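You operate a simulated robot arm through the tools that you are given. There is no shell and no other tool. Be economical: measure what you need, move in short steps, check, and stop when the job is done.

You are at the controls of a simulated robot arm. One attempt, no reset.

Task
Box the two lenses on the orange tray's ticket and put the cover back on.
Fine: the upper code goes in cell ONE of the white carton, the lower in cell TWO. Set down upright: cover.

It is judged by the outcome, as a careful person would: the job done as asked, and still so three seconds after it is handed in. It fails if anything else is knocked over, pushed out of place, dropped, spilled or broken. A push-on lid holds only when it is set on centred and level and pressed home; a screw cap is set on level and turned clockwise until tight.

Robot
A 7-joint arm with a two-finger parallel gripper on a trunk, on a base that drives. Base frame: it is fixed to the floor where the robot stands at the start and does not move with it; the origin is under the middle of the robot, x ahead of it, y to its left, z up. Lengths are in cm, angles in rad, forces in N, time in s.
With the tool pointing down near the work surface it reaches from about 34 to 74 cm from the robot's upright axis, wherever it stands. Its first joint turns from -2.007 to 2.007 rad. Places, roughly: carton [375, -450, 50]; cell ONE of the white carton [200, -280, 90]; cell TWO of the white carton [200, -270, 90]; clipped lens [425, -425, 100]; cover [375, -425, 50]; free top of the steel bench [200, -260, 90]; job tray [225, -250, 100]; tray [225, -250, 100]. Payload 3.91 kg.
The TCP is the grasp point between the finger pads, 3 cm short of the fingertips. In the tool frame z runs along the fingers and y along their closing line. Largest opening 11 cm; finger width 2, thickness 1; the body of the gripper, 4.8 by 11.2 cm, starts 5.5 cm behind the TCP.
Orientation is told as [roll, pitch, yaw] about the base's x, y, z axes, in that order, counted from this pose: with the fingers straight down and closing along the base's y, the tool's x points along the base's -x, its y along +y and its z along -z.

Tools
- The arm moves only by the tool arm_command. Its argument "steps" is a list of rows, each an object (a shift or turn left out is 0, a gripper value left out holds the last) with "offset": the shift along the base's x, y, z in cm, a list of three; "turn": the turn, a rotation vector about the base's x, y, z in rad, a list of three. In form: [{"offset": [x, y, z], "turn": [ax, ay, az]}, ...]. A call has 1 to 8 rows; each row shifts and turns the commanded pose from where the row before left it. "claw" is the finger opening in cm, from 0 to 11, set as the call begins (left out, the last holds). Rows are played at 5 a second. More than 5 cm and 0.15 rad between two rows, or a gripper value outside its range, and nothing of the call is played. Where a pose cannot be reached the arm comes as near as it can. A force on the tool above 40 N (or 10 N above the force at the start of the call, whichever is more), or a blocked arm, ends the call early, and 0.2 s more pass. Each finger travels about 10.8 cm/s and halts on what it meets, pressing with about 45 N; the grip force reading is that of the motor and also rises with nothing between the fingers. The clock runs only during rows and for 0.2 s after the last one: add rows that do not move to give the fingers time. The reply holds the time, the measured pose of the TCP, the force on the tool along the base axes, the opening and the grip force, in the units named above and with some noise, with the torque about the TCP (base axes, N m) and any sound that the robot's microphone picked up.
- Cameras (640 x 400 px; columns grow to the right, rows downward): "scene" is now at [3.02, 12.29, 159.66]; the picture's right is [-0.21, -0.98, 0.00], its down [-0.53, 0.12, -0.84] and it looks along [0.82, -0.18, -0.54] (base axes); focal length 249 px, centre (320, 200). "wrist" rides on the gripper at [7.2, 1.7, -10.3] in the tool frame; the picture's right is [-0.23, 0.97, 0.00], its down [-0.76, -0.18, -0.62] and it looks along [-0.61, -0.14, 0.78] (tool axes); focal length 222 px, centre (320, 200). There is no depth. A picture from a camera that has moved, and an enlarged one, comes with that camera's place and axes in the base frame and with its lens. The place of the scene camera against the robot may be out by one fixed shift of up to 1.8 cm in any direction.
- get_image(camera): a new picture of that camera. It takes no simulated time.
- slide_trunk(by): slides the trunk up (or, below 0, down) by that many cm; the arm and the scene camera ride with it, the base frame stays. It gives what a move gives, with no picture.
- base_move(legs): drives the robot by 1 to 6 legs, each [ahead, turn to the left] in cm and rad, along the robot's own axes; the way and the turn of a leg run together, so that a leg with both is an arc; at most 150 cm and 3.142 rad a leg. The arm and the cameras ride along, it lands a little off, and it stops where it bumps. It gives what a move gives.
- pan_tilt(pan, tilt): turns the head with the scene camera to pan (to the left, within 2.705 rad either way) and tilt (down, from -0.506 to 1.204), counted from straight ahead of the robot. It gives what a move gives.
- zoom(camera, box): a new picture of the part [left, top, right, bottom] of that camera's present view, enlarged. It takes no simulated time.
- finish_job(): hands the job in; it is judged then, once.

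Work in short steps. Places have to be worked out from the pictures, the camera data and where the tool is seen: move nearer, look again, correct. Check each grasp and each placing, and mend what went wrong. You have 135 turns and 92 pictures in all, those below and enlarged ones among them. Open the gripper and draw the arm clear of the work before you hand the job in, unless the task says otherwise; then end with one line.

The tools are called after ">>>" as a command line: name --argument value ..., lists and objects as JSON in quotes. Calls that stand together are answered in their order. arm_command: Moves the arm, as the interface text tells. Its arguments: {"type":"object","properties":{"steps":{"type":"array","items":{"type":"object","properties":{"offset":{"type":"array","items":{"type":"number"}},"turn":{"type":"array","items":{"type":"number"}}}}},"claw":{"type":"number"}},"required":["steps"]} The other tools are called the same way: slide_trunk (by) slides the trunk up or down; base_move (legs) drives the base; pan_tilt (pan, tilt) turns the head that bears the scene camera; get_image (camera) takes a picture; zoom (camera, box) takes an enlarged picture of a part of a camera's view; finish_job () hands the job in.

At the start:

```text
clock: 0.0
tool_pos: [44.87, -14.7, 123.5]
tcp_rot: [-0.001, 0.001, 0.0]
force: [0.4, 0.0, 0.1]
torque: [-0.01, -0.02, -0.02]
opening: 11.0
grip_force: 0.0
trunk travel left (down, up): [-70.0, 29.0]
robot x, y, heading: [-0.03, -0.25, 0.001]
head pan, tilt: [-0.215, 0.571]
```

scene: 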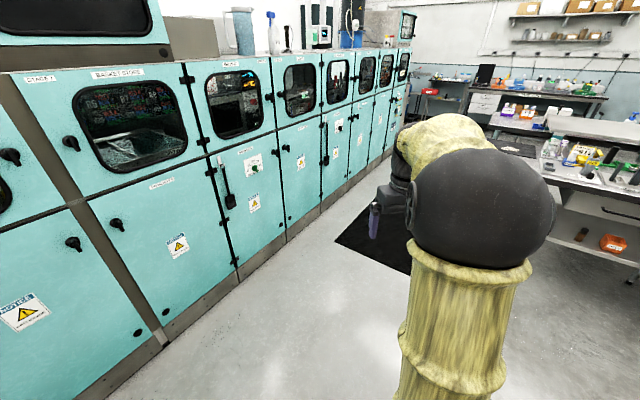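
wrist: 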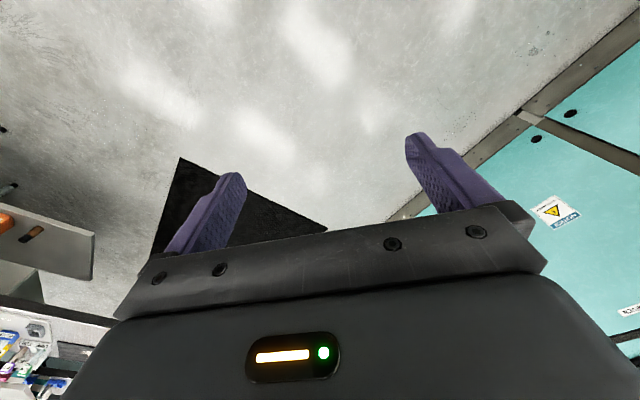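

I'll look toward the bench on the right (around x 200, y -260) first, to learn the layout before driving.

>>> pan_tilt --pan -0.9 --tilt 0.35

>>> get_image --camera "scene"

```text
clock: 1.1
tool_pos: [44.88, -14.72, 123.41]
tcp_rot: [0.001, -0.001, 0.0]
force: [-0.4, 0.5, 0.8]
torque: [0.0, 0.02, -0.02]
opening: 11.0
grip_force: 0.0
trunk travel left (down, up): [-70.0, 29.0]
robot x, y, heading: [-0.24, 0.01, 0.0]
head pan, tilt: [-0.901, 0.351]
```

```text
89 pictures are left
camera scene: at [0.1, 6.9, 161.68], right [-0.78, -0.62, 0.0], down [-0.21, 0.27, -0.94], along [0.58, -0.74, -0.34], focal length 249 px, centre (320, 200)
```

scene: 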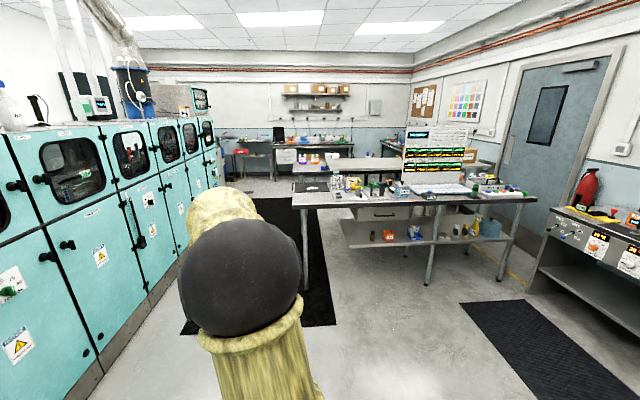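

A bench stands in the middle; I zoom on it to identify the tray and carton.

>>> zoom --camera "scene" --box '[280, 110, 540, 272]'

>>> zoom --camera "scene" --box '[220, 70, 420, 195]'

```text
2.46 times, centred on (410, 191) of scene
camera zoom: at [0.1, 6.9, 161.68], right [-0.78, -0.62, 0.0], down [-0.21, 0.27, -0.94], along [0.58, -0.74, -0.34], focal length 612 px, centre (98, 222)
```

zoom: 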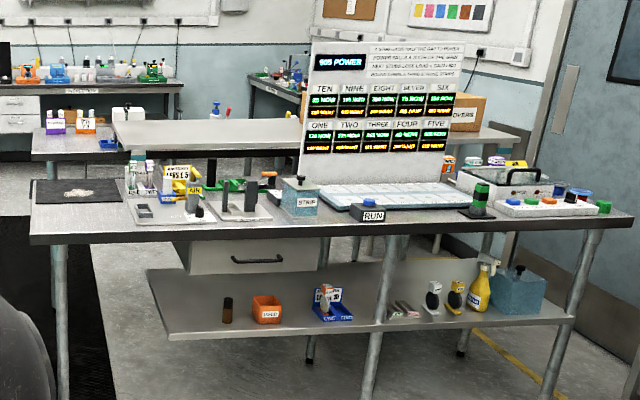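

```text
3.20 times, centred on (320, 132) of scene
camera zoom: at [0.1, 6.9, 161.68], right [-0.78, -0.62, 0.0], down [-0.21, 0.27, -0.94], along [0.58, -0.74, -0.34], focal length 796 px, centre (320, 416)
```

zoom: 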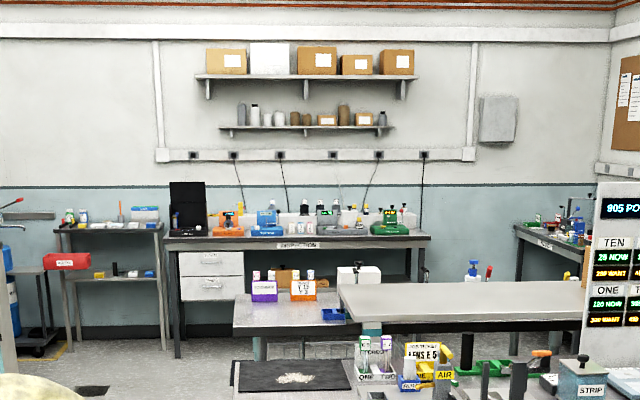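

The room runs diagonally: the aisle lies between the cabinets (x+y≈185) and bench ends (x+y≈5), along (0.7,-0.7). The orange tray seems to be at about (222,-263) on the second bench. I drive into the aisle.

>>> base_move --legs '[[60, 0], [0, -0.785], [140, 0]]'

>>> pan_tilt --pan -0.7 --tilt 0.5

>>> get_image --camera "scene"

```text
clock: 15.6
tool_pos: [178.39, -142.01, 123.39]
tcp_rot: [0.0, 0.001, -0.801]
force: [0.7, -0.7, -0.1]
torque: [0.0, -0.01, 0.01]
opening: 11.04
grip_force: 0.1
trunk travel left (down, up): [-70.0, 29.0]
robot x, y, heading: [157.85, -99.86, -0.8]
head pan, tilt: [-0.901, 0.351]
```

```text
clock: 16.4
tool_pos: [178.41, -141.99, 123.47]
tcp_rot: [-0.001, 0.001, -0.8]
force: [-0.2, 0.5, 0.0]
torque: [0.01, -0.02, 0.01]
opening: 11.01
grip_force: 0.0
trunk travel left (down, up): [-70.0, 29.0]
robot x, y, heading: [157.77, -99.67, -0.799]
head pan, tilt: [-0.7, 0.499]
```

```text
86 pictures are left
camera scene: at [165.49, -94.9, 160.32], right [-1.0, -0.07, 0.0], down [-0.03, 0.48, -0.88], along [0.06, -0.88, -0.48], focal length 249 px, centre (320, 200)
```

scene: 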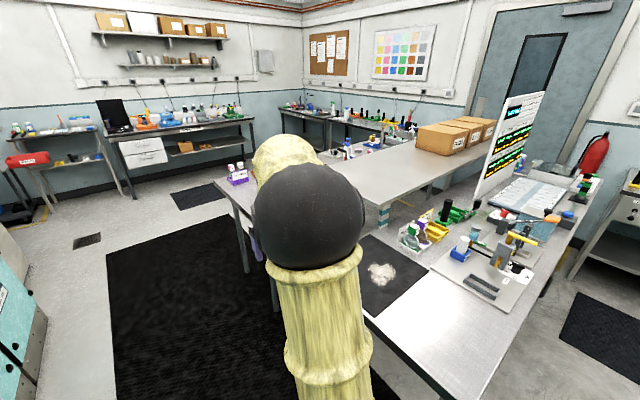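

The arm hides the trays. I drive on to (270,-200), alongside the end of the second bench, and look right from there.

>>> base_move --legs '[[0, 0.07], [140, 0]]'

>>> pan_tilt --pan -1.75 --tilt 0.7

>>> get_image --camera "scene"

```text
clock: 25.1
tool_pos: [285.43, -233.67, 123.44]
tcp_rot: [0.0, 0.0, -0.73]
force: [-0.7, -1.0, -0.1]
torque: [-0.02, 0.01, 0.01]
opening: 10.99
grip_force: 0.0
trunk travel left (down, up): [-70.0, 29.0]
robot x, y, heading: [261.75, -193.0, -0.727]
head pan, tilt: [-0.7, 0.499]
```

```text
clock: 26.4
tool_pos: [285.33, -233.68, 123.32]
tcp_rot: [0.0, -0.001, -0.73]
force: [0.3, 0.2, 0.4]
torque: [-0.01, -0.03, -0.03]
opening: 10.98
grip_force: 0.1
trunk travel left (down, up): [-70.0, 29.0]
robot x, y, heading: [261.87, -192.49, -0.728]
head pan, tilt: [-1.751, 0.7]
```

```text
85 pictures are left
camera scene: at [261.19, -183.78, 158.54], right [-0.61, 0.79, 0.0], down [0.51, 0.4, -0.77], along [-0.6, -0.47, -0.64], focal length 249 px, centre (320, 200)
```

scene: 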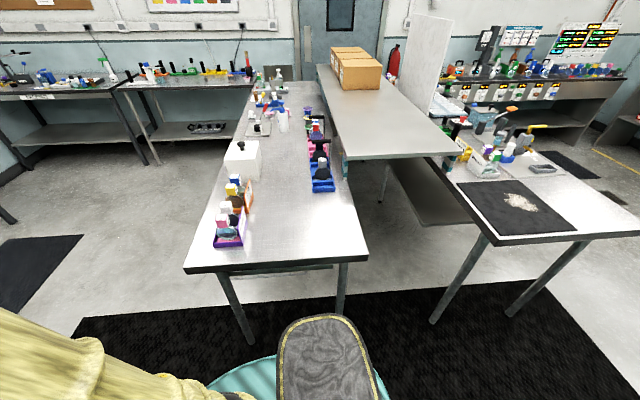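

Now I see bench 2: purple tray, orange tray, a white box, and blue trays. I zoom in to read the tickets.

>>> zoom --camera "scene" --box '[190, 90, 350, 250]'

>>> zoom --camera "scene" --box '[200, 170, 270, 250]'

>>> pan_tilt --pan 0.1 --tilt 0.3

>>> get_image --camera "scene"

```text
2.50 times, centred on (270, 170) of scene
camera zoom: at [261.19, -183.78, 158.54], right [-0.61, 0.79, 0.0], down [0.51, 0.4, -0.77], along [-0.6, -0.47, -0.64], focal length 622 px, centre (445, 275)
```

zoom: 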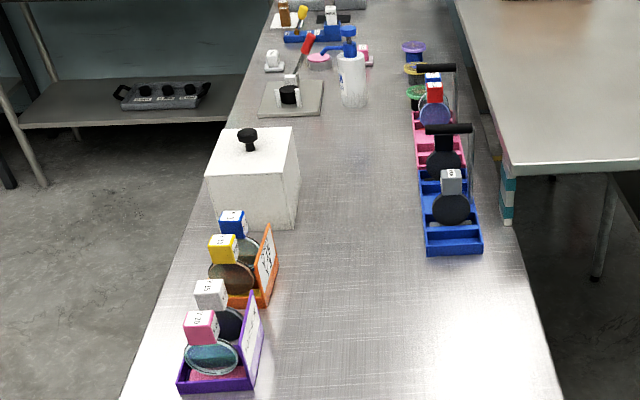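

```text
5.00 times, centred on (235, 210) of scene
camera zoom: at [261.19, -183.78, 158.54], right [-0.61, 0.79, 0.0], down [0.51, 0.4, -0.77], along [-0.6, -0.47, -0.64], focal length 1244 px, centre (745, 150)
```

zoom: 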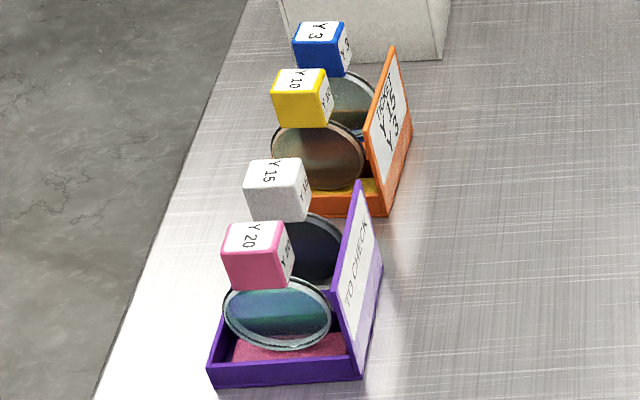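

```text
clock: 28.2
tool_pos: [285.44, -233.81, 123.48]
tcp_rot: [0.001, 0.0, -0.729]
force: [0.0, 0.1, -0.2]
torque: [-0.03, 0.0, 0.02]
opening: 10.98
grip_force: 0.0
trunk travel left (down, up): [-70.0, 29.0]
robot x, y, heading: [261.64, -193.0, -0.735]
head pan, tilt: [0.099, 0.3]
```

```text
82 pictures are left
camera scene: at [275.43, -184.08, 162.15], right [-0.59, -0.81, 0.0], down [-0.24, 0.17, -0.96], along [0.77, -0.56, -0.3], focal length 249 px, centre (320, 200)
```

scene: 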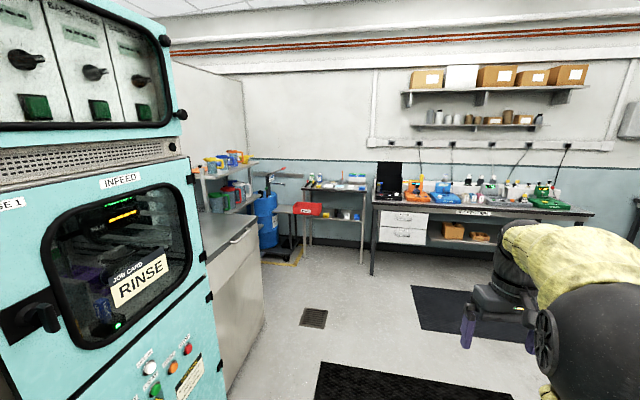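

The orange tray holds Y 3 and Y 10 lenses with coded cubes; the ticket faces away obliquely. I back up a little to read the ticket.

>>> base_move --legs '[[-27, 0]]'

>>> pan_tilt --pan -1.1 --tilt 0.6

>>> get_image --camera "scene"

```text
clock: 30.3
tool_pos: [265.22, -215.74, 123.47]
tcp_rot: [-0.001, 0.001, -0.73]
force: [0.3, 0.5, 0.6]
torque: [0.02, -0.02, 0.03]
opening: 11.0
grip_force: 0.1
trunk travel left (down, up): [-70.0, 29.0]
robot x, y, heading: [241.73, -175.02, -0.737]
head pan, tilt: [0.099, 0.3]
```

```text
clock: 31.7
tool_pos: [265.35, -215.72, 123.54]
tcp_rot: [-0.001, -0.001, -0.729]
force: [0.1, -0.8, -0.7]
torque: [0.0, 0.01, 0.0]
opening: 10.99
grip_force: 0.1
trunk travel left (down, up): [-70.0, 29.0]
robot x, y, heading: [241.51, -175.07, -0.724]
head pan, tilt: [-1.1, 0.6]
```

```text
81 pictures are left
camera scene: at [245.55, -169.14, 159.4], right [-0.97, 0.25, 0.0], down [0.14, 0.55, -0.83], along [-0.21, -0.8, -0.56], focal length 249 px, centre (320, 200)
```

scene: 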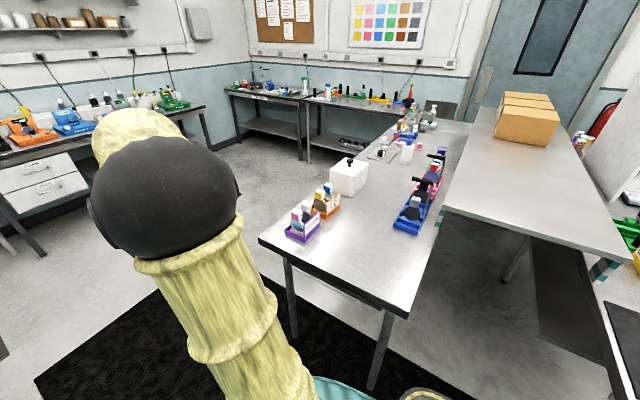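

Clear view; zoom on the two trays and on the carton.

>>> zoom --camera "scene" --box '[280, 175, 344, 247]'

>>> zoom --camera "scene" --box '[310, 110, 460, 240]'

```text
5.56 times, centred on (312, 211) of scene
camera zoom: at [245.55, -169.14, 159.4], right [-0.97, 0.25, 0.0], down [0.14, 0.55, -0.83], along [-0.21, -0.8, -0.56], focal length 1382 px, centre (364, 139)
```

zoom: 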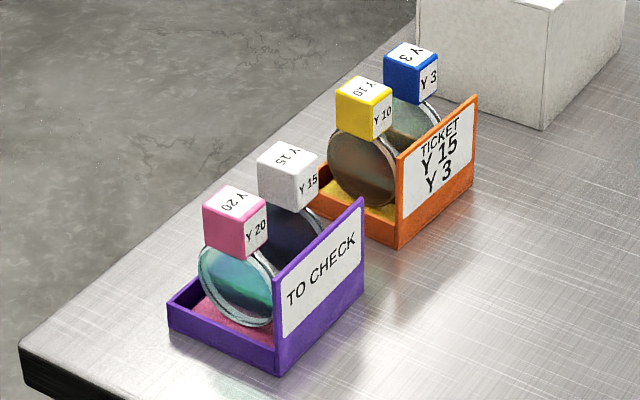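

```text
3.08 times, centred on (385, 175) of scene
camera zoom: at [245.55, -169.14, 159.4], right [-0.97, 0.25, 0.0], down [0.14, 0.55, -0.83], along [-0.21, -0.8, -0.56], focal length 766 px, centre (120, 277)
```

zoom: 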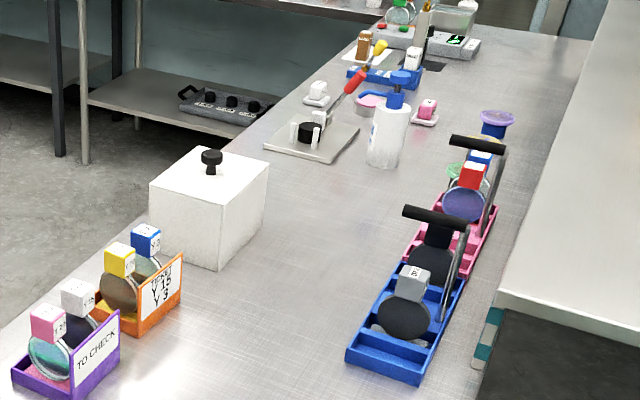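

Ticket reads Y 15 (upper) and Y 3 (lower). Y 15 is the white cube in the purple tray, Y 3 the blue cube in the orange one. All of it sits near the bench's far long edge, so I drive around the end and stand on that side, checking midway.

>>> base_move --legs '[[0, -0.061], [94, 0], [0, -1.571]]'

>>> pan_tilt --pan 0.3 --tilt 0.5

>>> get_image --camera "scene"

```text
clock: 43.6
tool_pos: [265.13, -262.43, 123.44]
tcp_rot: [0.0, 0.001, -2.391]
force: [0.1, -0.6, 0.0]
torque: [0.01, -0.01, 0.0]
opening: 11.01
grip_force: 0.1
trunk travel left (down, up): [-70.0, 29.0]
robot x, y, heading: [307.73, -243.04, -2.386]
head pan, tilt: [-1.1, 0.6]
```

```text
clock: 45.1
tool_pos: [265.24, -262.52, 123.51]
tcp_rot: [0.0, 0.001, -2.39]
force: [-0.2, 0.3, 0.8]
torque: [0.01, 0.01, 0.03]
opening: 11.01
grip_force: 0.1
trunk travel left (down, up): [-70.0, 29.0]
robot x, y, heading: [307.95, -242.72, -2.392]
head pan, tilt: [0.3, 0.499]
```

```text
78 pictures are left
camera scene: at [318.47, -258.79, 160.31], right [-0.87, 0.5, 0.0], down [0.24, 0.42, -0.88], along [-0.43, -0.76, -0.48], focal length 249 px, centre (320, 200)
```

scene: 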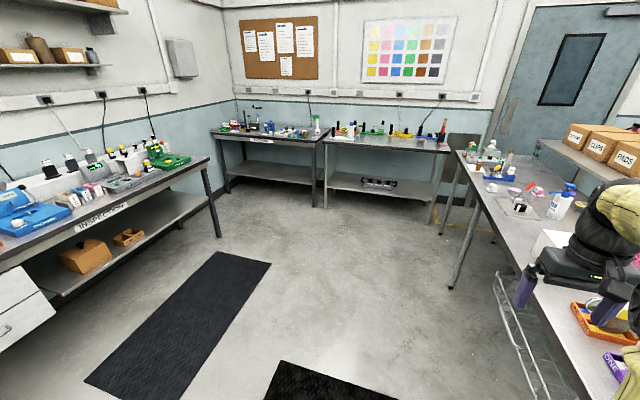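

Floor is clear on this side (a wire rail hangs on the bench side). I drive along it and turn to face the bench.

>>> base_move --legs '[[0, 0.1], [78, 0], [0, -1.635]]'

>>> pan_tilt --pan 0.0 --tilt 0.8

>>> get_image --camera "scene"

>>> get_image --camera "wrist"

```text
clock: 56.2
tool_pos: [234.72, -258.87, 123.36]
tcp_rot: [-0.001, 0.0, 2.384]
force: [0.0, 0.0, 0.2]
torque: [0.03, 0.01, 0.0]
opening: 10.99
grip_force: 0.0
trunk travel left (down, up): [-70.0, 29.0]
robot x, y, heading: [257.3, -300.71, 2.384]
head pan, tilt: [0.3, 0.499]
```

```text
clock: 57.0
tool_pos: [234.8, -258.96, 123.47]
tcp_rot: [0.0, 0.0, 2.384]
force: [-0.3, -0.6, 0.9]
torque: [-0.02, -0.03, -0.03]
opening: 10.98
grip_force: 0.1
trunk travel left (down, up): [-70.0, 29.0]
robot x, y, heading: [257.48, -300.33, 2.382]
head pan, tilt: [0.0, 0.799]
```

```text
77 pictures are left
camera scene: at [245.42, -311.19, 157.72], right [0.69, 0.73, 0.0], down [0.52, -0.49, -0.7], along [-0.51, 0.48, -0.72], focal length 249 px, centre (320, 200)
```

scene: 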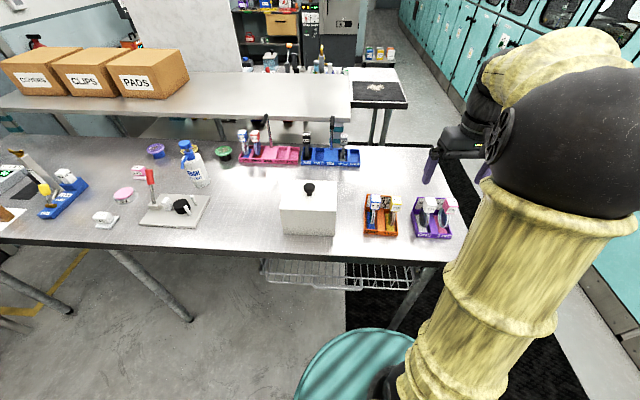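

```text
76 pictures are left
camera wrist: at [238.93, -265.12, 133.85], right [-0.83, -0.55, 0.0], down [-0.43, 0.65, 0.62], along [-0.34, 0.52, -0.78], focal length 222 px, centre (320, 200)
```

wrist: 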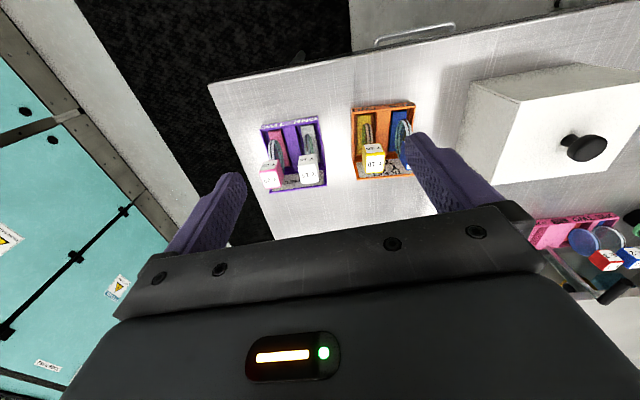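

Good stance. I zoom on carton and trays for precise positions.

>>> zoom --camera "scene" --box '[260, 160, 460, 285]'

>>> zoom --camera "wrist" --box '[220, 80, 440, 218]'

```text
3.20 times, centred on (360, 222) of scene
camera zoom: at [245.42, -311.19, 157.72], right [0.69, 0.73, 0.0], down [0.52, -0.49, -0.7], along [-0.51, 0.48, -0.72], focal length 796 px, centre (192, 128)
```

zoom: 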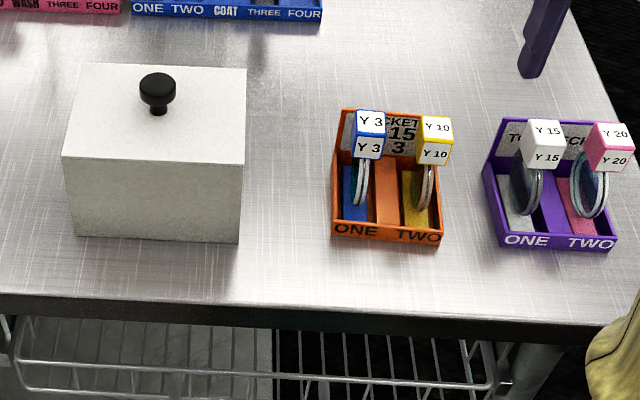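

```text
2.90 times, centred on (330, 149) of wrist
camera zoom: at [238.93, -265.12, 133.85], right [-0.83, -0.55, 0.0], down [-0.43, 0.65, 0.62], along [-0.34, 0.52, -0.78], focal length 644 px, centre (291, 348)
```

zoom: 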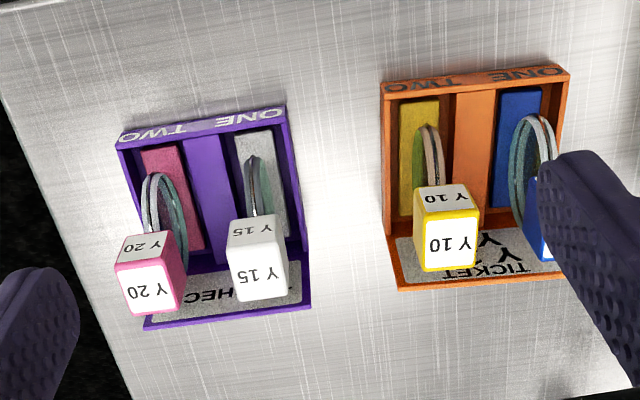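

Triangulating: knob ≈ (201,-274,104.5), Y15 cube ≈ (230,-249,101). I move over the carton knob at the same height and check with the wrist camera.

>>> arm_command --steps '[{"offset": [-4.2, -1.9, 0]}, {"offset": [-4.2, -1.9, 0]}, {"offset": [-4.2, -1.9, 0]}, {"offset": [-4.2, -1.9, 0]}, {"offset": [-4.2, -1.9, 0]}, {"offset": [-4.2, -1.9, 0]}, {"offset": [-4.2, -1.9, 0]}, {"offset": [-4.2, -1.9, 0]}]' --claw 7

>>> get_image --camera "wrist"

>>> get_image --camera "scene"

```text
clock: 58.8
tool_pos: [201.02, -274.06, 123.1]
tcp_rot: [-0.003, 0.002, 2.383]
force: [0.0, -0.5, -0.1]
torque: [-0.01, -0.03, -0.02]
opening: 7.02
grip_force: 0.0
trunk travel left (down, up): [-70.0, 29.0]
robot x, y, heading: [257.33, -300.29, 2.379]
head pan, tilt: [0.0, 0.799]
```

```text
73 pictures are left
camera wrist: at [205.04, -280.27, 133.6], right [-0.84, -0.55, 0.0], down [-0.43, 0.65, 0.62], along [-0.34, 0.52, -0.78], focal length 222 px, centre (320, 200)
```

wrist: 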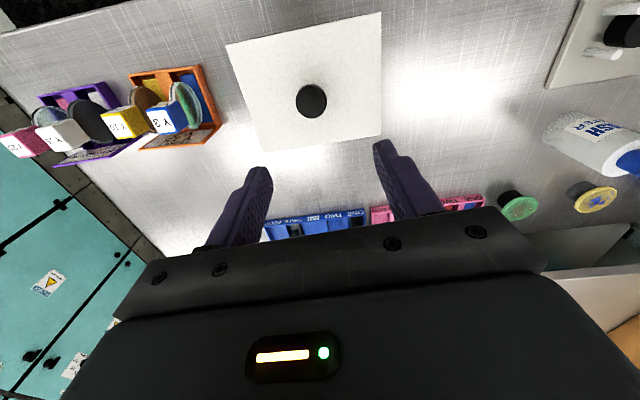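

```text
72 pictures are left
camera scene: at [245.23, -311.19, 157.69], right [0.69, 0.73, 0.0], down [0.52, -0.49, -0.7], along [-0.51, 0.48, -0.72], focal length 249 px, centre (320, 200)
```

scene: 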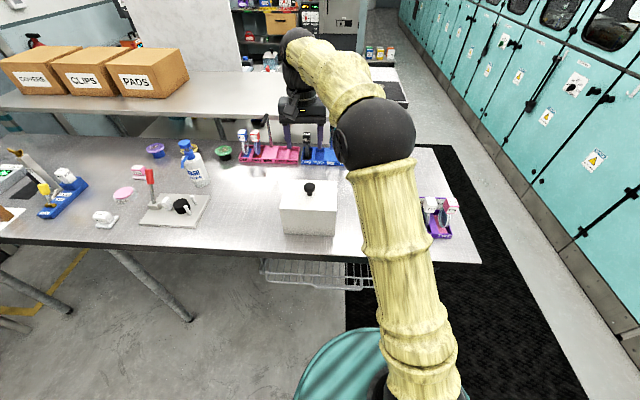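

Wrist view puts the knob at (201.9,-273.3). I descend with fingers straddling it.

>>> arm_command --steps '[{"offset": [0.9, 0.7, -4]}, {"offset": [0, 0, -4.5]}, {"offset": [0, 0, -4.5]}, {"offset": [0, 0, -3]}]'

>>> get_image --camera "wrist"

>>> zoom --camera "scene" --box '[250, 110, 400, 250]'

```text
clock: 59.8
tool_pos: [202.14, -273.48, 107.33]
tcp_rot: [0.0, 0.0, 2.383]
force: [-0.8, 0.7, -0.6]
torque: [0.01, -0.01, 0.02]
opening: 7.02
grip_force: 0.1
trunk travel left (down, up): [-70.0, 29.0]
robot x, y, heading: [257.58, -300.48, 2.381]
head pan, tilt: [0.0, 0.799]
```

```text
71 pictures are left
camera wrist: at [206.3, -279.67, 117.81], right [-0.83, -0.55, 0.0], down [-0.43, 0.65, 0.62], along [-0.34, 0.52, -0.78], focal length 222 px, centre (320, 200)
```

wrist: 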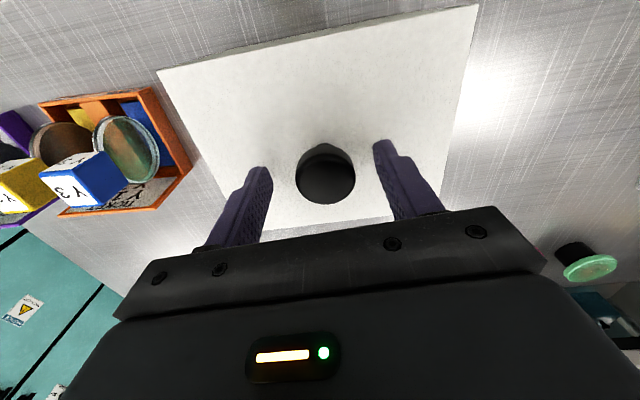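

```text
2.86 times, centred on (325, 180) of scene
camera zoom: at [245.39, -311.18, 157.71], right [0.69, 0.73, 0.0], down [0.52, -0.49, -0.7], along [-0.51, 0.48, -0.72], focal length 711 px, centre (306, 257)
```

zoom: 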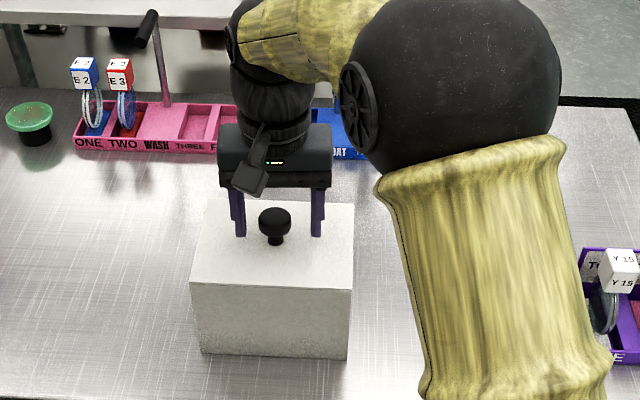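

Knob is centred between the fingers, cap around z 105–106.5. I drop 1.6 cm more and close.

>>> arm_command --steps '[{"offset": [0, -0.2, -0.8]}, {"offset": [0, 0, -0.8]}]'

>>> arm_command --steps '[{}, {}, {}, {}]' --claw 0

>>> get_image --camera "wrist"

```text
clock: 60.4
tool_pos: [202.22, -273.68, 106.53]
tcp_rot: [0.003, -0.012, 2.382]
force: [-3.6, 1.5, 38.5]
torque: [0.64, -0.72, 0.04]
opening: 6.99
grip_force: 0.0
trunk travel left (down, up): [-70.0, 29.0]
robot x, y, heading: [257.16, -300.27, 2.38]
head pan, tilt: [0.0, 0.799]
```

```text
clock: 60.9
tool_pos: [202.23, -273.49, 106.5]
tcp_rot: [0.001, -0.014, 2.381]
force: [-2.0, 0.9, 21.2]
torque: [-0.19, -1.47, -0.02]
opening: 3.46
grip_force: 45.2
trunk travel left (down, up): [-70.0, 29.0]
robot x, y, heading: [257.07, -300.31, 2.381]
head pan, tilt: [0.0, 0.799]
stopped in row 2: the force on the tool passed its limit at 52 N (the readings are from after the stop); the commanded pose is now the measured one
```

```text
69 pictures are left
camera wrist: at [206.45, -279.71, 116.81], right [-0.84, -0.55, 0.0], down [-0.42, 0.65, 0.63], along [-0.35, 0.53, -0.77], focal length 222 px, centre (320, 200)
```

wrist: 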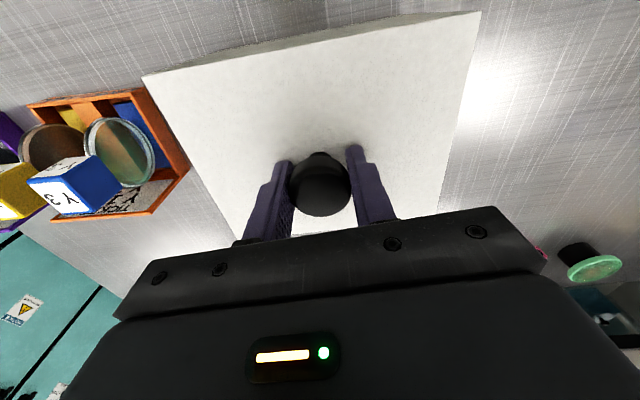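

Tips touch the cover top (z≈103.5); knob gripped at 3.46 cm. Now I lift gently.

>>> arm_command --steps '[{"offset": [0, 0, 0.5]}, {"offset": [0, 0, 0.5]}, {"offset": [0, 0, 1]}, {"offset": [0, 0, 1]}]'

>>> zoom --camera "scene" --box '[250, 110, 400, 250]'

```text
clock: 61.9
tool_pos: [202.12, -273.46, 109.11]
tcp_rot: [0.0, -0.009, 2.384]
force: [0.4, 1.3, -1.6]
torque: [-0.01, 0.01, 0.01]
opening: 3.49
grip_force: 44.5
trunk travel left (down, up): [-70.0, 29.0]
robot x, y, heading: [257.34, -300.43, 2.386]
head pan, tilt: [0.0, 0.799]
```

```text
2.86 times, centred on (325, 180) of scene
camera zoom: at [245.42, -311.19, 157.71], right [0.69, 0.73, 0.0], down [0.52, -0.49, -0.7], along [-0.51, 0.48, -0.72], focal length 711 px, centre (306, 257)
```

zoom: 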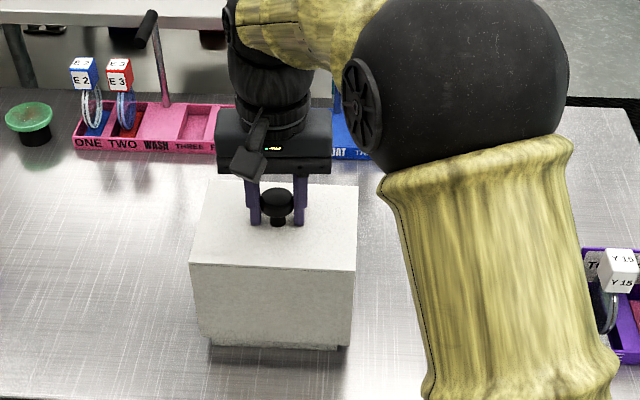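

The cover is a light bell that lifts clean off the carton. I raise it well clear.

>>> arm_command --steps '[{"offset": [0, 0, 4]}, {"offset": [0, 0, 4]}, {"offset": [0, 0, 4]}, {"offset": [0, 0, 4]}, {}]'

>>> get_image --camera "scene"

>>> get_image --camera "wrist"

```text
clock: 63.1
tool_pos: [202.03, -273.34, 124.98]
tcp_rot: [0.0, -0.009, 2.382]
force: [0.6, 0.7, -0.9]
torque: [-0.01, -0.03, 0.0]
opening: 3.49
grip_force: 45.0
trunk travel left (down, up): [-70.0, 29.0]
robot x, y, heading: [257.04, -300.13, 2.383]
head pan, tilt: [0.0, 0.799]
```

```text
67 pictures are left
camera scene: at [245.4, -311.17, 157.71], right [0.69, 0.73, 0.0], down [0.52, -0.49, -0.7], along [-0.51, 0.48, -0.72], focal length 249 px, centre (320, 200)
```

scene: 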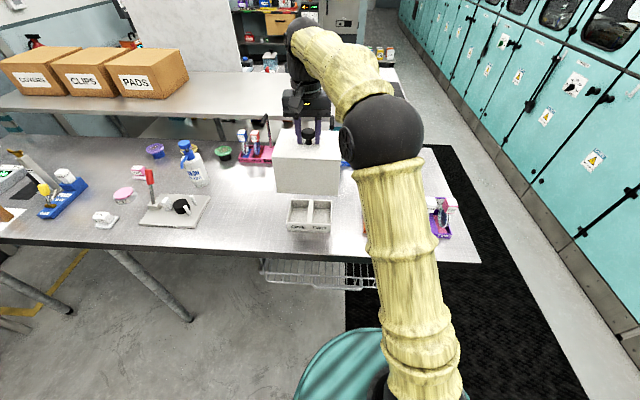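

```text
66 pictures are left
camera wrist: at [206.26, -279.63, 135.41], right [-0.84, -0.55, 0.0], down [-0.43, 0.65, 0.63], along [-0.35, 0.53, -0.78], focal length 222 px, centre (320, 200)
```

wrist: 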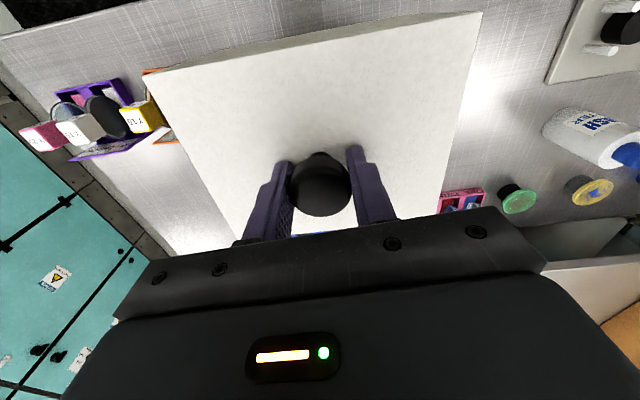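

The carton is a low two-cell tray (ONE left, TWO right). I carry the cover to the free bench spot left of the carton.

>>> arm_command --steps '[{"offset": [-2.5, -4.3, 0]}, {"offset": [-2.5, -4.3, 0]}, {"offset": [-2.5, -4.3, 0]}, {"offset": [-2.5, -4.3, 0]}, {"offset": [-2.7, -4.4, 0]}, {"offset": [0, 0, -4]}]'

>>> get_image --camera "scene"

```text
refused: row 5 steps farther than a row can; nothing moved
```

```text
65 pictures are left
camera scene: at [245.4, -311.17, 157.71], right [0.69, 0.73, 0.0], down [0.52, -0.49, -0.7], along [-0.51, 0.48, -0.72], focal length 249 px, centre (320, 200)
```

scene: 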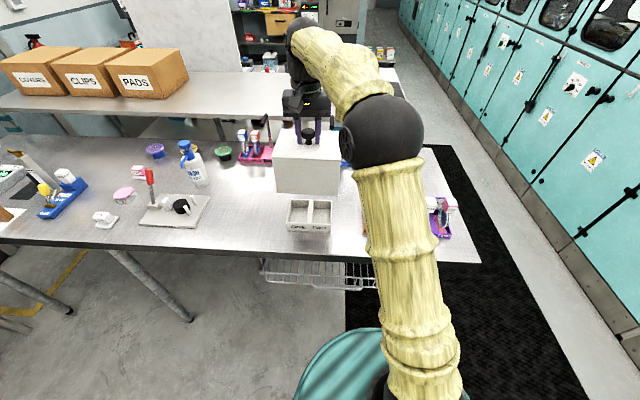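

One row was slightly too long; repeat with shorter rows.

>>> arm_command --steps '[{"offset": [-2.2, -3.6, 0]}, {"offset": [-2.2, -3.6, 0]}, {"offset": [-2.2, -3.6, 0]}, {"offset": [-2.1, -3.6, 0]}, {"offset": [-2.1, -3.6, 0]}, {"offset": [-2.1, -3.6, 0]}, {"offset": [0, 0, -4]}]'

>>> get_image --camera "scene"

```text
clock: 64.7
tool_pos: [189.14, -295.07, 120.74]
tcp_rot: [-0.005, -0.003, 2.381]
force: [-1.5, -0.3, -1.4]
torque: [-0.02, 0.01, 0.01]
opening: 3.49
grip_force: 45.3
out of reach, approached as far as the arm can: row 6, 7
trunk travel left (down, up): [-70.0, 29.0]
robot x, y, heading: [257.3, -300.72, 2.38]
head pan, tilt: [0.0, 0.799]
```

```text
64 pictures are left
camera scene: at [245.18, -311.1, 157.7], right [0.69, 0.73, 0.0], down [0.52, -0.49, -0.7], along [-0.5, 0.48, -0.72], focal length 249 px, centre (320, 200)
```

scene: 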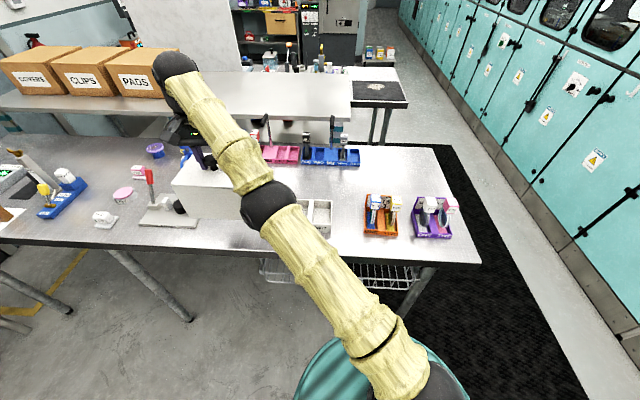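

Near the reach limit, so I bring it ~2 cm back toward me and lower to just above contact.

>>> arm_command --steps '[{"offset": [2.1, 0.1, 0]}, {"offset": [0, 0, -4]}, {"offset": [0, 0, -4]}, {"offset": [0, 0, -3]}, {}]'

>>> zoom --camera "scene" --box '[120, 130, 360, 280]'

```text
clock: 65.9
tool_pos: [185.65, -294.83, 111.56]
tcp_rot: [-0.001, -0.007, 2.382]
force: [-0.4, -0.3, -0.7]
torque: [-0.03, -0.01, 0.02]
opening: 3.47
grip_force: 45.2
out of reach, approached as far as the arm can: row 1, 2, 3, 4
trunk travel left (down, up): [-70.0, 29.0]
robot x, y, heading: [257.63, -300.38, 2.384]
head pan, tilt: [0.0, 0.799]
```

```text
2.67 times, centred on (240, 205) of scene
camera zoom: at [245.41, -311.19, 157.72], right [0.69, 0.73, 0.0], down [0.52, -0.49, -0.7], along [-0.51, 0.48, -0.72], focal length 663 px, centre (533, 187)
```

zoom: 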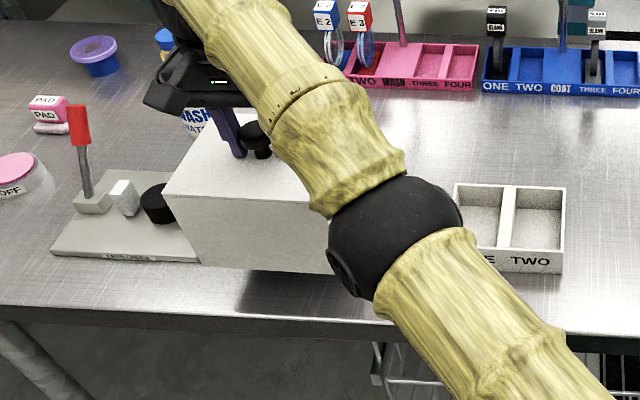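

The arm drifted outward 5 cm, likely an arm-configuration limit. I raise a bit and pull inward to regain a reachable pose, then check.

>>> arm_command --steps '[{"offset": [0, 0, 4]}, {"offset": [0, 0, 4]}, {"offset": [2, 2, 2]}, {"offset": [1, 2, 0]}, {}]'

```text
clock: 67.1
tool_pos: [189.32, -291.62, 120.96]
tcp_rot: [-0.001, -0.007, 2.382]
force: [0.5, -0.4, -1.3]
torque: [0.01, -0.01, 0.0]
opening: 3.46
grip_force: 44.9
out of reach, approached as far as the arm can: row 1, 2, 3, 4
trunk travel left (down, up): [-70.0, 29.0]
robot x, y, heading: [257.21, -300.75, 2.382]
head pan, tilt: [0.0, 0.799]
```

Still flagged; I pull further in to about (193.6,-292.2), i.e. 64 cm from the axis.

>>> arm_command --steps '[{"offset": [2.1, -0.3, 0]}, {"offset": [2.2, -0.3, 0]}, {}]'

```text
clock: 67.9
tool_pos: [189.6, -291.7, 121.36]
tcp_rot: [-0.001, -0.006, 2.381]
force: [0.2, 0.0, -1.5]
torque: [0.02, -0.01, 0.0]
opening: 3.47
grip_force: 45.0
out of reach, approached as far as the arm can: row 1, 2
trunk travel left (down, up): [-70.0, 29.0]
robot x, y, heading: [257.05, -300.4, 2.379]
head pan, tilt: [0.0, 0.799]
```

Inward motion is blocked, probably a wrist-joint limit from holding yaw while reaching left. I yaw the tool by +0.3 rad and retry.

>>> arm_command --steps '[{"turn": [0, 0, 0.15]}, {"turn": [0, 0, 0.15]}, {}]'

```text
clock: 68.7
tool_pos: [189.65, -291.6, 121.34]
tcp_rot: [-0.003, -0.008, 2.684]
force: [0.8, -0.1, -0.6]
torque: [0.0, 0.0, -0.02]
opening: 3.49
grip_force: 45.2
trunk travel left (down, up): [-70.0, 29.0]
robot x, y, heading: [256.99, -300.22, 2.382]
head pan, tilt: [0.0, 0.799]
```

Now it's within limits, and the spot (55 cm ahead, 40 left) is clear. Lowering.

>>> arm_command --steps '[{"offset": [0, 0, -4]}, {"offset": [0, 0, -4]}, {"offset": [0, 0, -3]}, {}]'

>>> zoom --camera "scene" --box '[120, 130, 360, 280]'

```text
clock: 69.7
tool_pos: [185.75, -291.58, 111.41]
tcp_rot: [-0.002, -0.009, 2.679]
force: [0.2, -0.3, -0.5]
torque: [-0.01, 0.01, 0.0]
opening: 3.49
grip_force: 45.2
out of reach, approached as far as the arm can: row 1, 2, 3
trunk travel left (down, up): [-70.0, 29.0]
robot x, y, heading: [257.44, -300.9, 2.381]
head pan, tilt: [0.0, 0.799]
```

```text
2.67 times, centred on (240, 205) of scene
camera zoom: at [245.41, -311.19, 157.72], right [0.69, 0.73, 0.0], down [0.52, -0.49, -0.7], along [-0.51, 0.48, -0.72], focal length 663 px, centre (533, 187)
```

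zoom: 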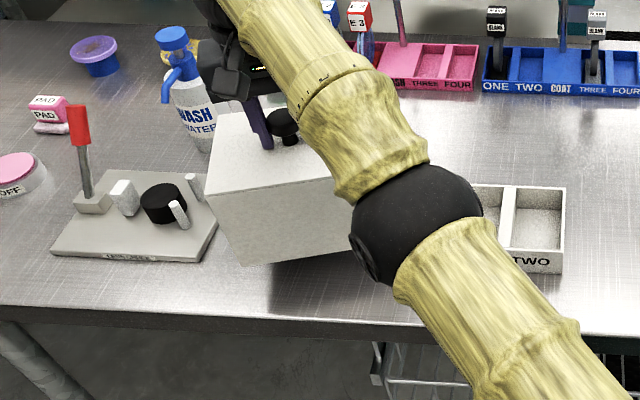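

Lowering by arm runs into the limit; I'll go back up and lower with the trunk instead.

>>> arm_command --steps '[{"offset": [1, 0, 4]}, {"offset": [1.5, 0, 4]}, {"offset": [1.5, 0, 3]}, {}]'

>>> slide_trunk --by -10

```text
clock: 70.7
tool_pos: [189.94, -291.36, 121.92]
tcp_rot: [-0.001, -0.004, 2.681]
force: [0.2, 0.7, -1.9]
torque: [0.01, 0.02, 0.02]
opening: 3.5
grip_force: 44.4
out of reach, approached as far as the arm can: row 2, 3
trunk travel left (down, up): [-70.0, 29.0]
robot x, y, heading: [257.48, -300.25, 2.38]
head pan, tilt: [0.0, 0.799]
```

```text
clock: 72.0
tool_pos: [190.02, -291.47, 111.91]
tcp_rot: [-0.003, -0.007, 2.682]
force: [0.6, 0.0, -0.2]
torque: [0.03, 0.0, 0.01]
opening: 3.49
grip_force: 45.0
trunk travel left (down, up): [-60.0, 39.0]
robot x, y, heading: [257.03, -300.42, 2.384]
head pan, tilt: [0.0, 0.799]
```

>>> slide_trunk --by -3.5

>>> arm_command --steps '[{"offset": [0, 0, -0.5]}, {"offset": [0, 0, -0.5]}, {"offset": [0, 0, -0.5]}, {}]'

>>> zoom --camera "scene" --box '[120, 130, 360, 280]'

```text
clock: 72.8
tool_pos: [189.95, -291.54, 108.47]
tcp_rot: [0.0, -0.007, 2.682]
force: [0.0, 0.6, -0.9]
torque: [-0.01, 0.02, 0.01]
opening: 3.5
grip_force: 44.7
trunk travel left (down, up): [-56.5, 42.5]
robot x, y, heading: [256.94, -300.25, 2.384]
head pan, tilt: [0.0, 0.799]
```

```text
clock: 73.8
tool_pos: [189.23, -291.46, 107.24]
tcp_rot: [-0.002, -0.005, 2.682]
force: [0.4, 0.1, -2.1]
torque: [0.03, -0.01, -0.01]
opening: 3.48
grip_force: 45.5
out of reach, approached as far as the arm can: row 1, 2
trunk travel left (down, up): [-56.5, 42.5]
robot x, y, heading: [257.42, -300.09, 2.385]
head pan, tilt: [0.0, 0.799]
```

```text
2.67 times, centred on (240, 205) of scene
camera zoom: at [245.4, -311.18, 144.21], right [0.69, 0.73, 0.0], down [0.52, -0.49, -0.7], along [-0.51, 0.48, -0.72], focal length 663 px, centre (533, 187)
```

zoom: 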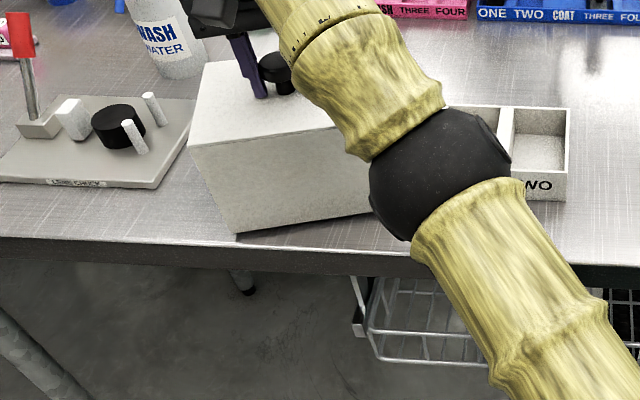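

The near corner is close to the bench edge; I shift ~2 cm away from me before setting down.

>>> arm_command --steps '[{"offset": [-0.8, 1.6, 0]}, {"offset": [-0.6, 0.6, 0]}, {"offset": [0, 0, -0.4]}, {"offset": [0, 0, -0.4]}, {}]'

>>> zoom --camera "scene" --box '[120, 130, 360, 280]'

```text
clock: 75.0
tool_pos: [189.09, -289.27, 106.54]
tcp_rot: [-0.001, -0.014, 2.683]
force: [-13.8, -1.7, 34.2]
torque: [-0.13, -0.64, 0.12]
opening: 3.47
grip_force: 45.2
out of reach, approached as far as the arm can: row 1, 2
trunk travel left (down, up): [-56.5, 42.5]
robot x, y, heading: [257.25, -300.1, 2.377]
head pan, tilt: [0.0, 0.799]
```

```text
2.67 times, centred on (240, 205) of scene
camera zoom: at [245.59, -311.27, 144.27], right [0.69, 0.73, 0.0], down [0.52, -0.49, -0.7], along [-0.51, 0.48, -0.72], focal length 663 px, centre (533, 187)
```

zoom: 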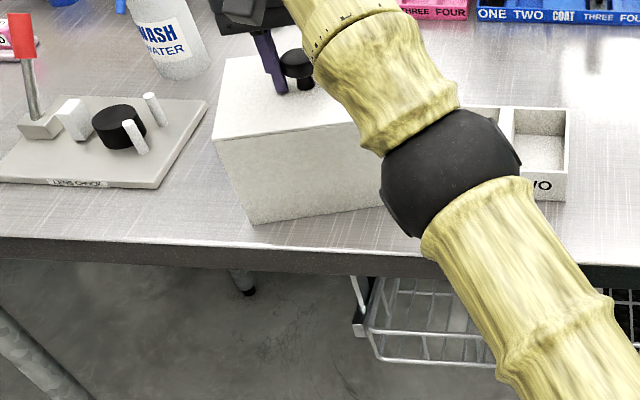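

Contact at TCP z 106.5 — the same height as it sat originally, so it stands flat on the bench. I release and rise.

>>> arm_command --steps '[{"offset": [0, 0, 0.2]}, {}, {}]' --claw 7

>>> arm_command --steps '[{"offset": [0, 0, 4]}, {"offset": [0, 0, 4]}, {"offset": [0, 0, 4]}, {}]'

>>> get_image --camera "wrist"

```text
clock: 75.8
tool_pos: [189.36, -288.96, 106.44]
tcp_rot: [-0.002, -0.009, 2.68]
force: [5.4, 10.9, 28.1]
torque: [-0.16, -0.25, -0.03]
opening: 6.51
grip_force: 0.0
trunk travel left (down, up): [-56.5, 42.5]
robot x, y, heading: [257.13, -300.02, 2.379]
head pan, tilt: [0.0, 0.799]
```

```text
clock: 76.8
tool_pos: [193.26, -290.04, 114.75]
tcp_rot: [-0.002, -0.002, 2.68]
force: [-0.1, 0.3, 0.0]
torque: [-0.02, 0.01, 0.0]
opening: 7.01
grip_force: 0.1
out of reach, approached as far as the arm can: row 1, 2, 3
trunk travel left (down, up): [-56.5, 42.5]
robot x, y, heading: [257.33, -300.79, 2.38]
head pan, tilt: [0.0, 0.799]
```

```text
59 pictures are left
camera wrist: at [198.99, -294.73, 125.06], right [-0.64, -0.77, 0.0], down [-0.6, 0.5, 0.63], along [-0.48, 0.4, -0.78], focal length 222 px, centre (320, 200)
```

wrist: 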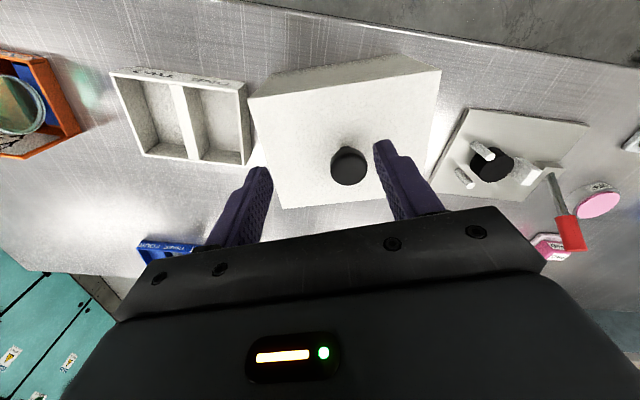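

Cover stands upright, carton open. Now I travel toward Y15 in the purple tray, yawing back to face the bench.

>>> arm_command --steps '[{"offset": [3.1, 3.4, 1], "turn": [0, 0, -0.1]}, {"offset": [3.1, 3.4, 1], "turn": [0, 0, -0.1]}, {"offset": [3.1, 3.4, 1], "turn": [0, 0, -0.1]}, {"offset": [3.1, 3.4, 0]}, {"offset": [3.1, 3.4, 0]}, {"offset": [3.1, 3.4, 0]}]'

>>> arm_command --steps '[{"offset": [3.1, 3.4, 0]}, {"offset": [3.1, 3.4, 0]}, {"offset": [3.1, 3.4, 0]}, {"offset": [3.1, 3.4, 0]}, {"offset": [3.1, 3.4, 0]}, {"offset": [3.1, 3.4, 0]}]'

>>> get_image --camera "wrist"

>>> get_image --camera "scene"

```text
clock: 78.2
tool_pos: [212.2, -269.8, 117.75]
tcp_rot: [-0.001, -0.008, 2.38]
force: [0.3, -0.3, 0.6]
torque: [0.01, -0.04, -0.02]
opening: 6.98
grip_force: 0.1
trunk travel left (down, up): [-56.5, 42.5]
robot x, y, heading: [257.17, -300.65, 2.379]
head pan, tilt: [0.0, 0.799]
```

```text
clock: 79.6
tool_pos: [230.68, -249.28, 117.98]
tcp_rot: [-0.001, -0.006, 2.381]
force: [0.7, -0.4, 0.2]
torque: [0.0, -0.01, 0.02]
opening: 6.99
grip_force: 0.1
trunk travel left (down, up): [-56.5, 42.5]
robot x, y, heading: [257.22, -300.14, 2.387]
head pan, tilt: [0.0, 0.799]
```

```text
58 pictures are left
camera wrist: at [234.85, -255.46, 128.31], right [-0.84, -0.55, 0.0], down [-0.43, 0.65, 0.63], along [-0.35, 0.52, -0.78], focal length 222 px, centre (320, 200)
```

wrist: 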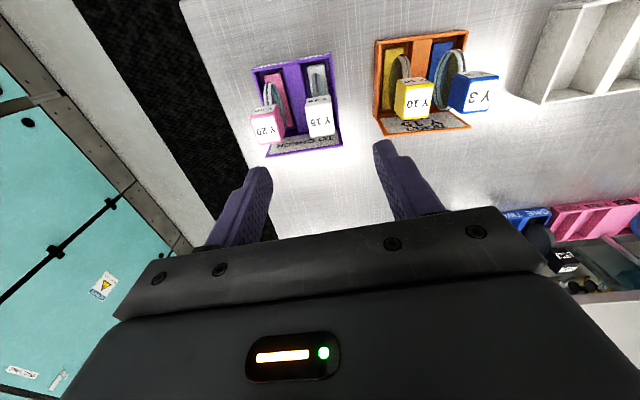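

```text
57 pictures are left
camera scene: at [245.46, -311.11, 144.22], right [0.69, 0.73, 0.0], down [0.52, -0.49, -0.7], along [-0.51, 0.48, -0.72], focal length 249 px, centre (320, 200)
```

scene: 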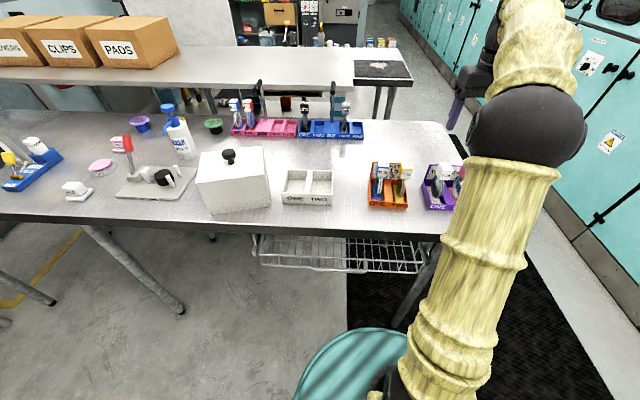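

Y15 cube at about (229.6,-248.0). I narrow the claw to 4.6 cm and come down to just above the cube to check alignment.

>>> arm_command --steps '[{"offset": [-1.0, 1.2, -3]}, {"offset": [0, 0, -4]}, {"offset": [0, 0, -3]}, {}]' --claw 4.6

>>> get_image --camera "wrist"

>>> pan_tilt --pan -0.35 --tilt 0.85

>>> get_image --camera "scene"

```text
clock: 80.6
tool_pos: [229.57, -248.19, 107.69]
tcp_rot: [-0.001, -0.007, 2.38]
force: [-0.9, 0.5, -0.8]
torque: [-0.02, -0.02, 0.0]
opening: 4.61
grip_force: 0.1
trunk travel left (down, up): [-56.5, 42.5]
robot x, y, heading: [257.32, -300.47, 2.382]
head pan, tilt: [0.0, 0.799]
```

```text
56 pictures are left
camera wrist: at [233.71, -254.38, 118.14], right [-0.84, -0.55, 0.0], down [-0.43, 0.65, 0.63], along [-0.34, 0.53, -0.78], focal length 222 px, centre (320, 200)
```

wrist: 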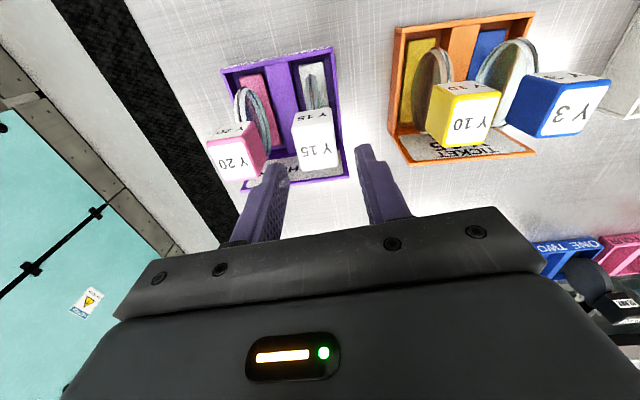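

```text
clock: 81.4
tool_pos: [229.59, -248.13, 107.8]
tcp_rot: [-0.003, -0.005, 2.382]
force: [-0.6, 0.0, -0.7]
torque: [-0.01, 0.0, 0.01]
opening: 4.64
grip_force: 0.1
trunk travel left (down, up): [-56.5, 42.5]
robot x, y, heading: [257.48, -300.48, 2.382]
head pan, tilt: [-0.351, 0.85]
```

```text
55 pictures are left
camera scene: at [247.8, -309.73, 143.81], right [0.9, 0.45, 0.0], down [0.33, -0.67, -0.66], along [-0.29, 0.59, -0.75], focal length 249 px, centre (320, 200)
```

scene: 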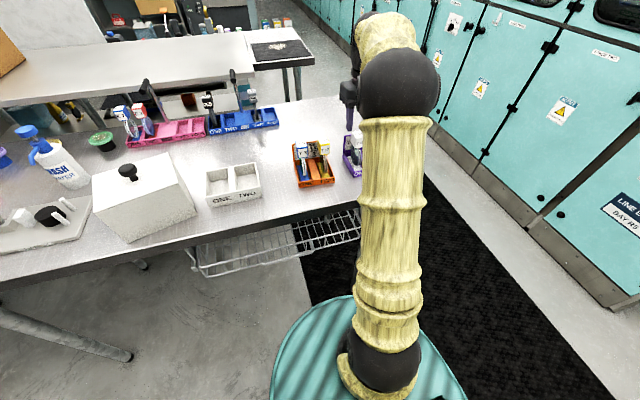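

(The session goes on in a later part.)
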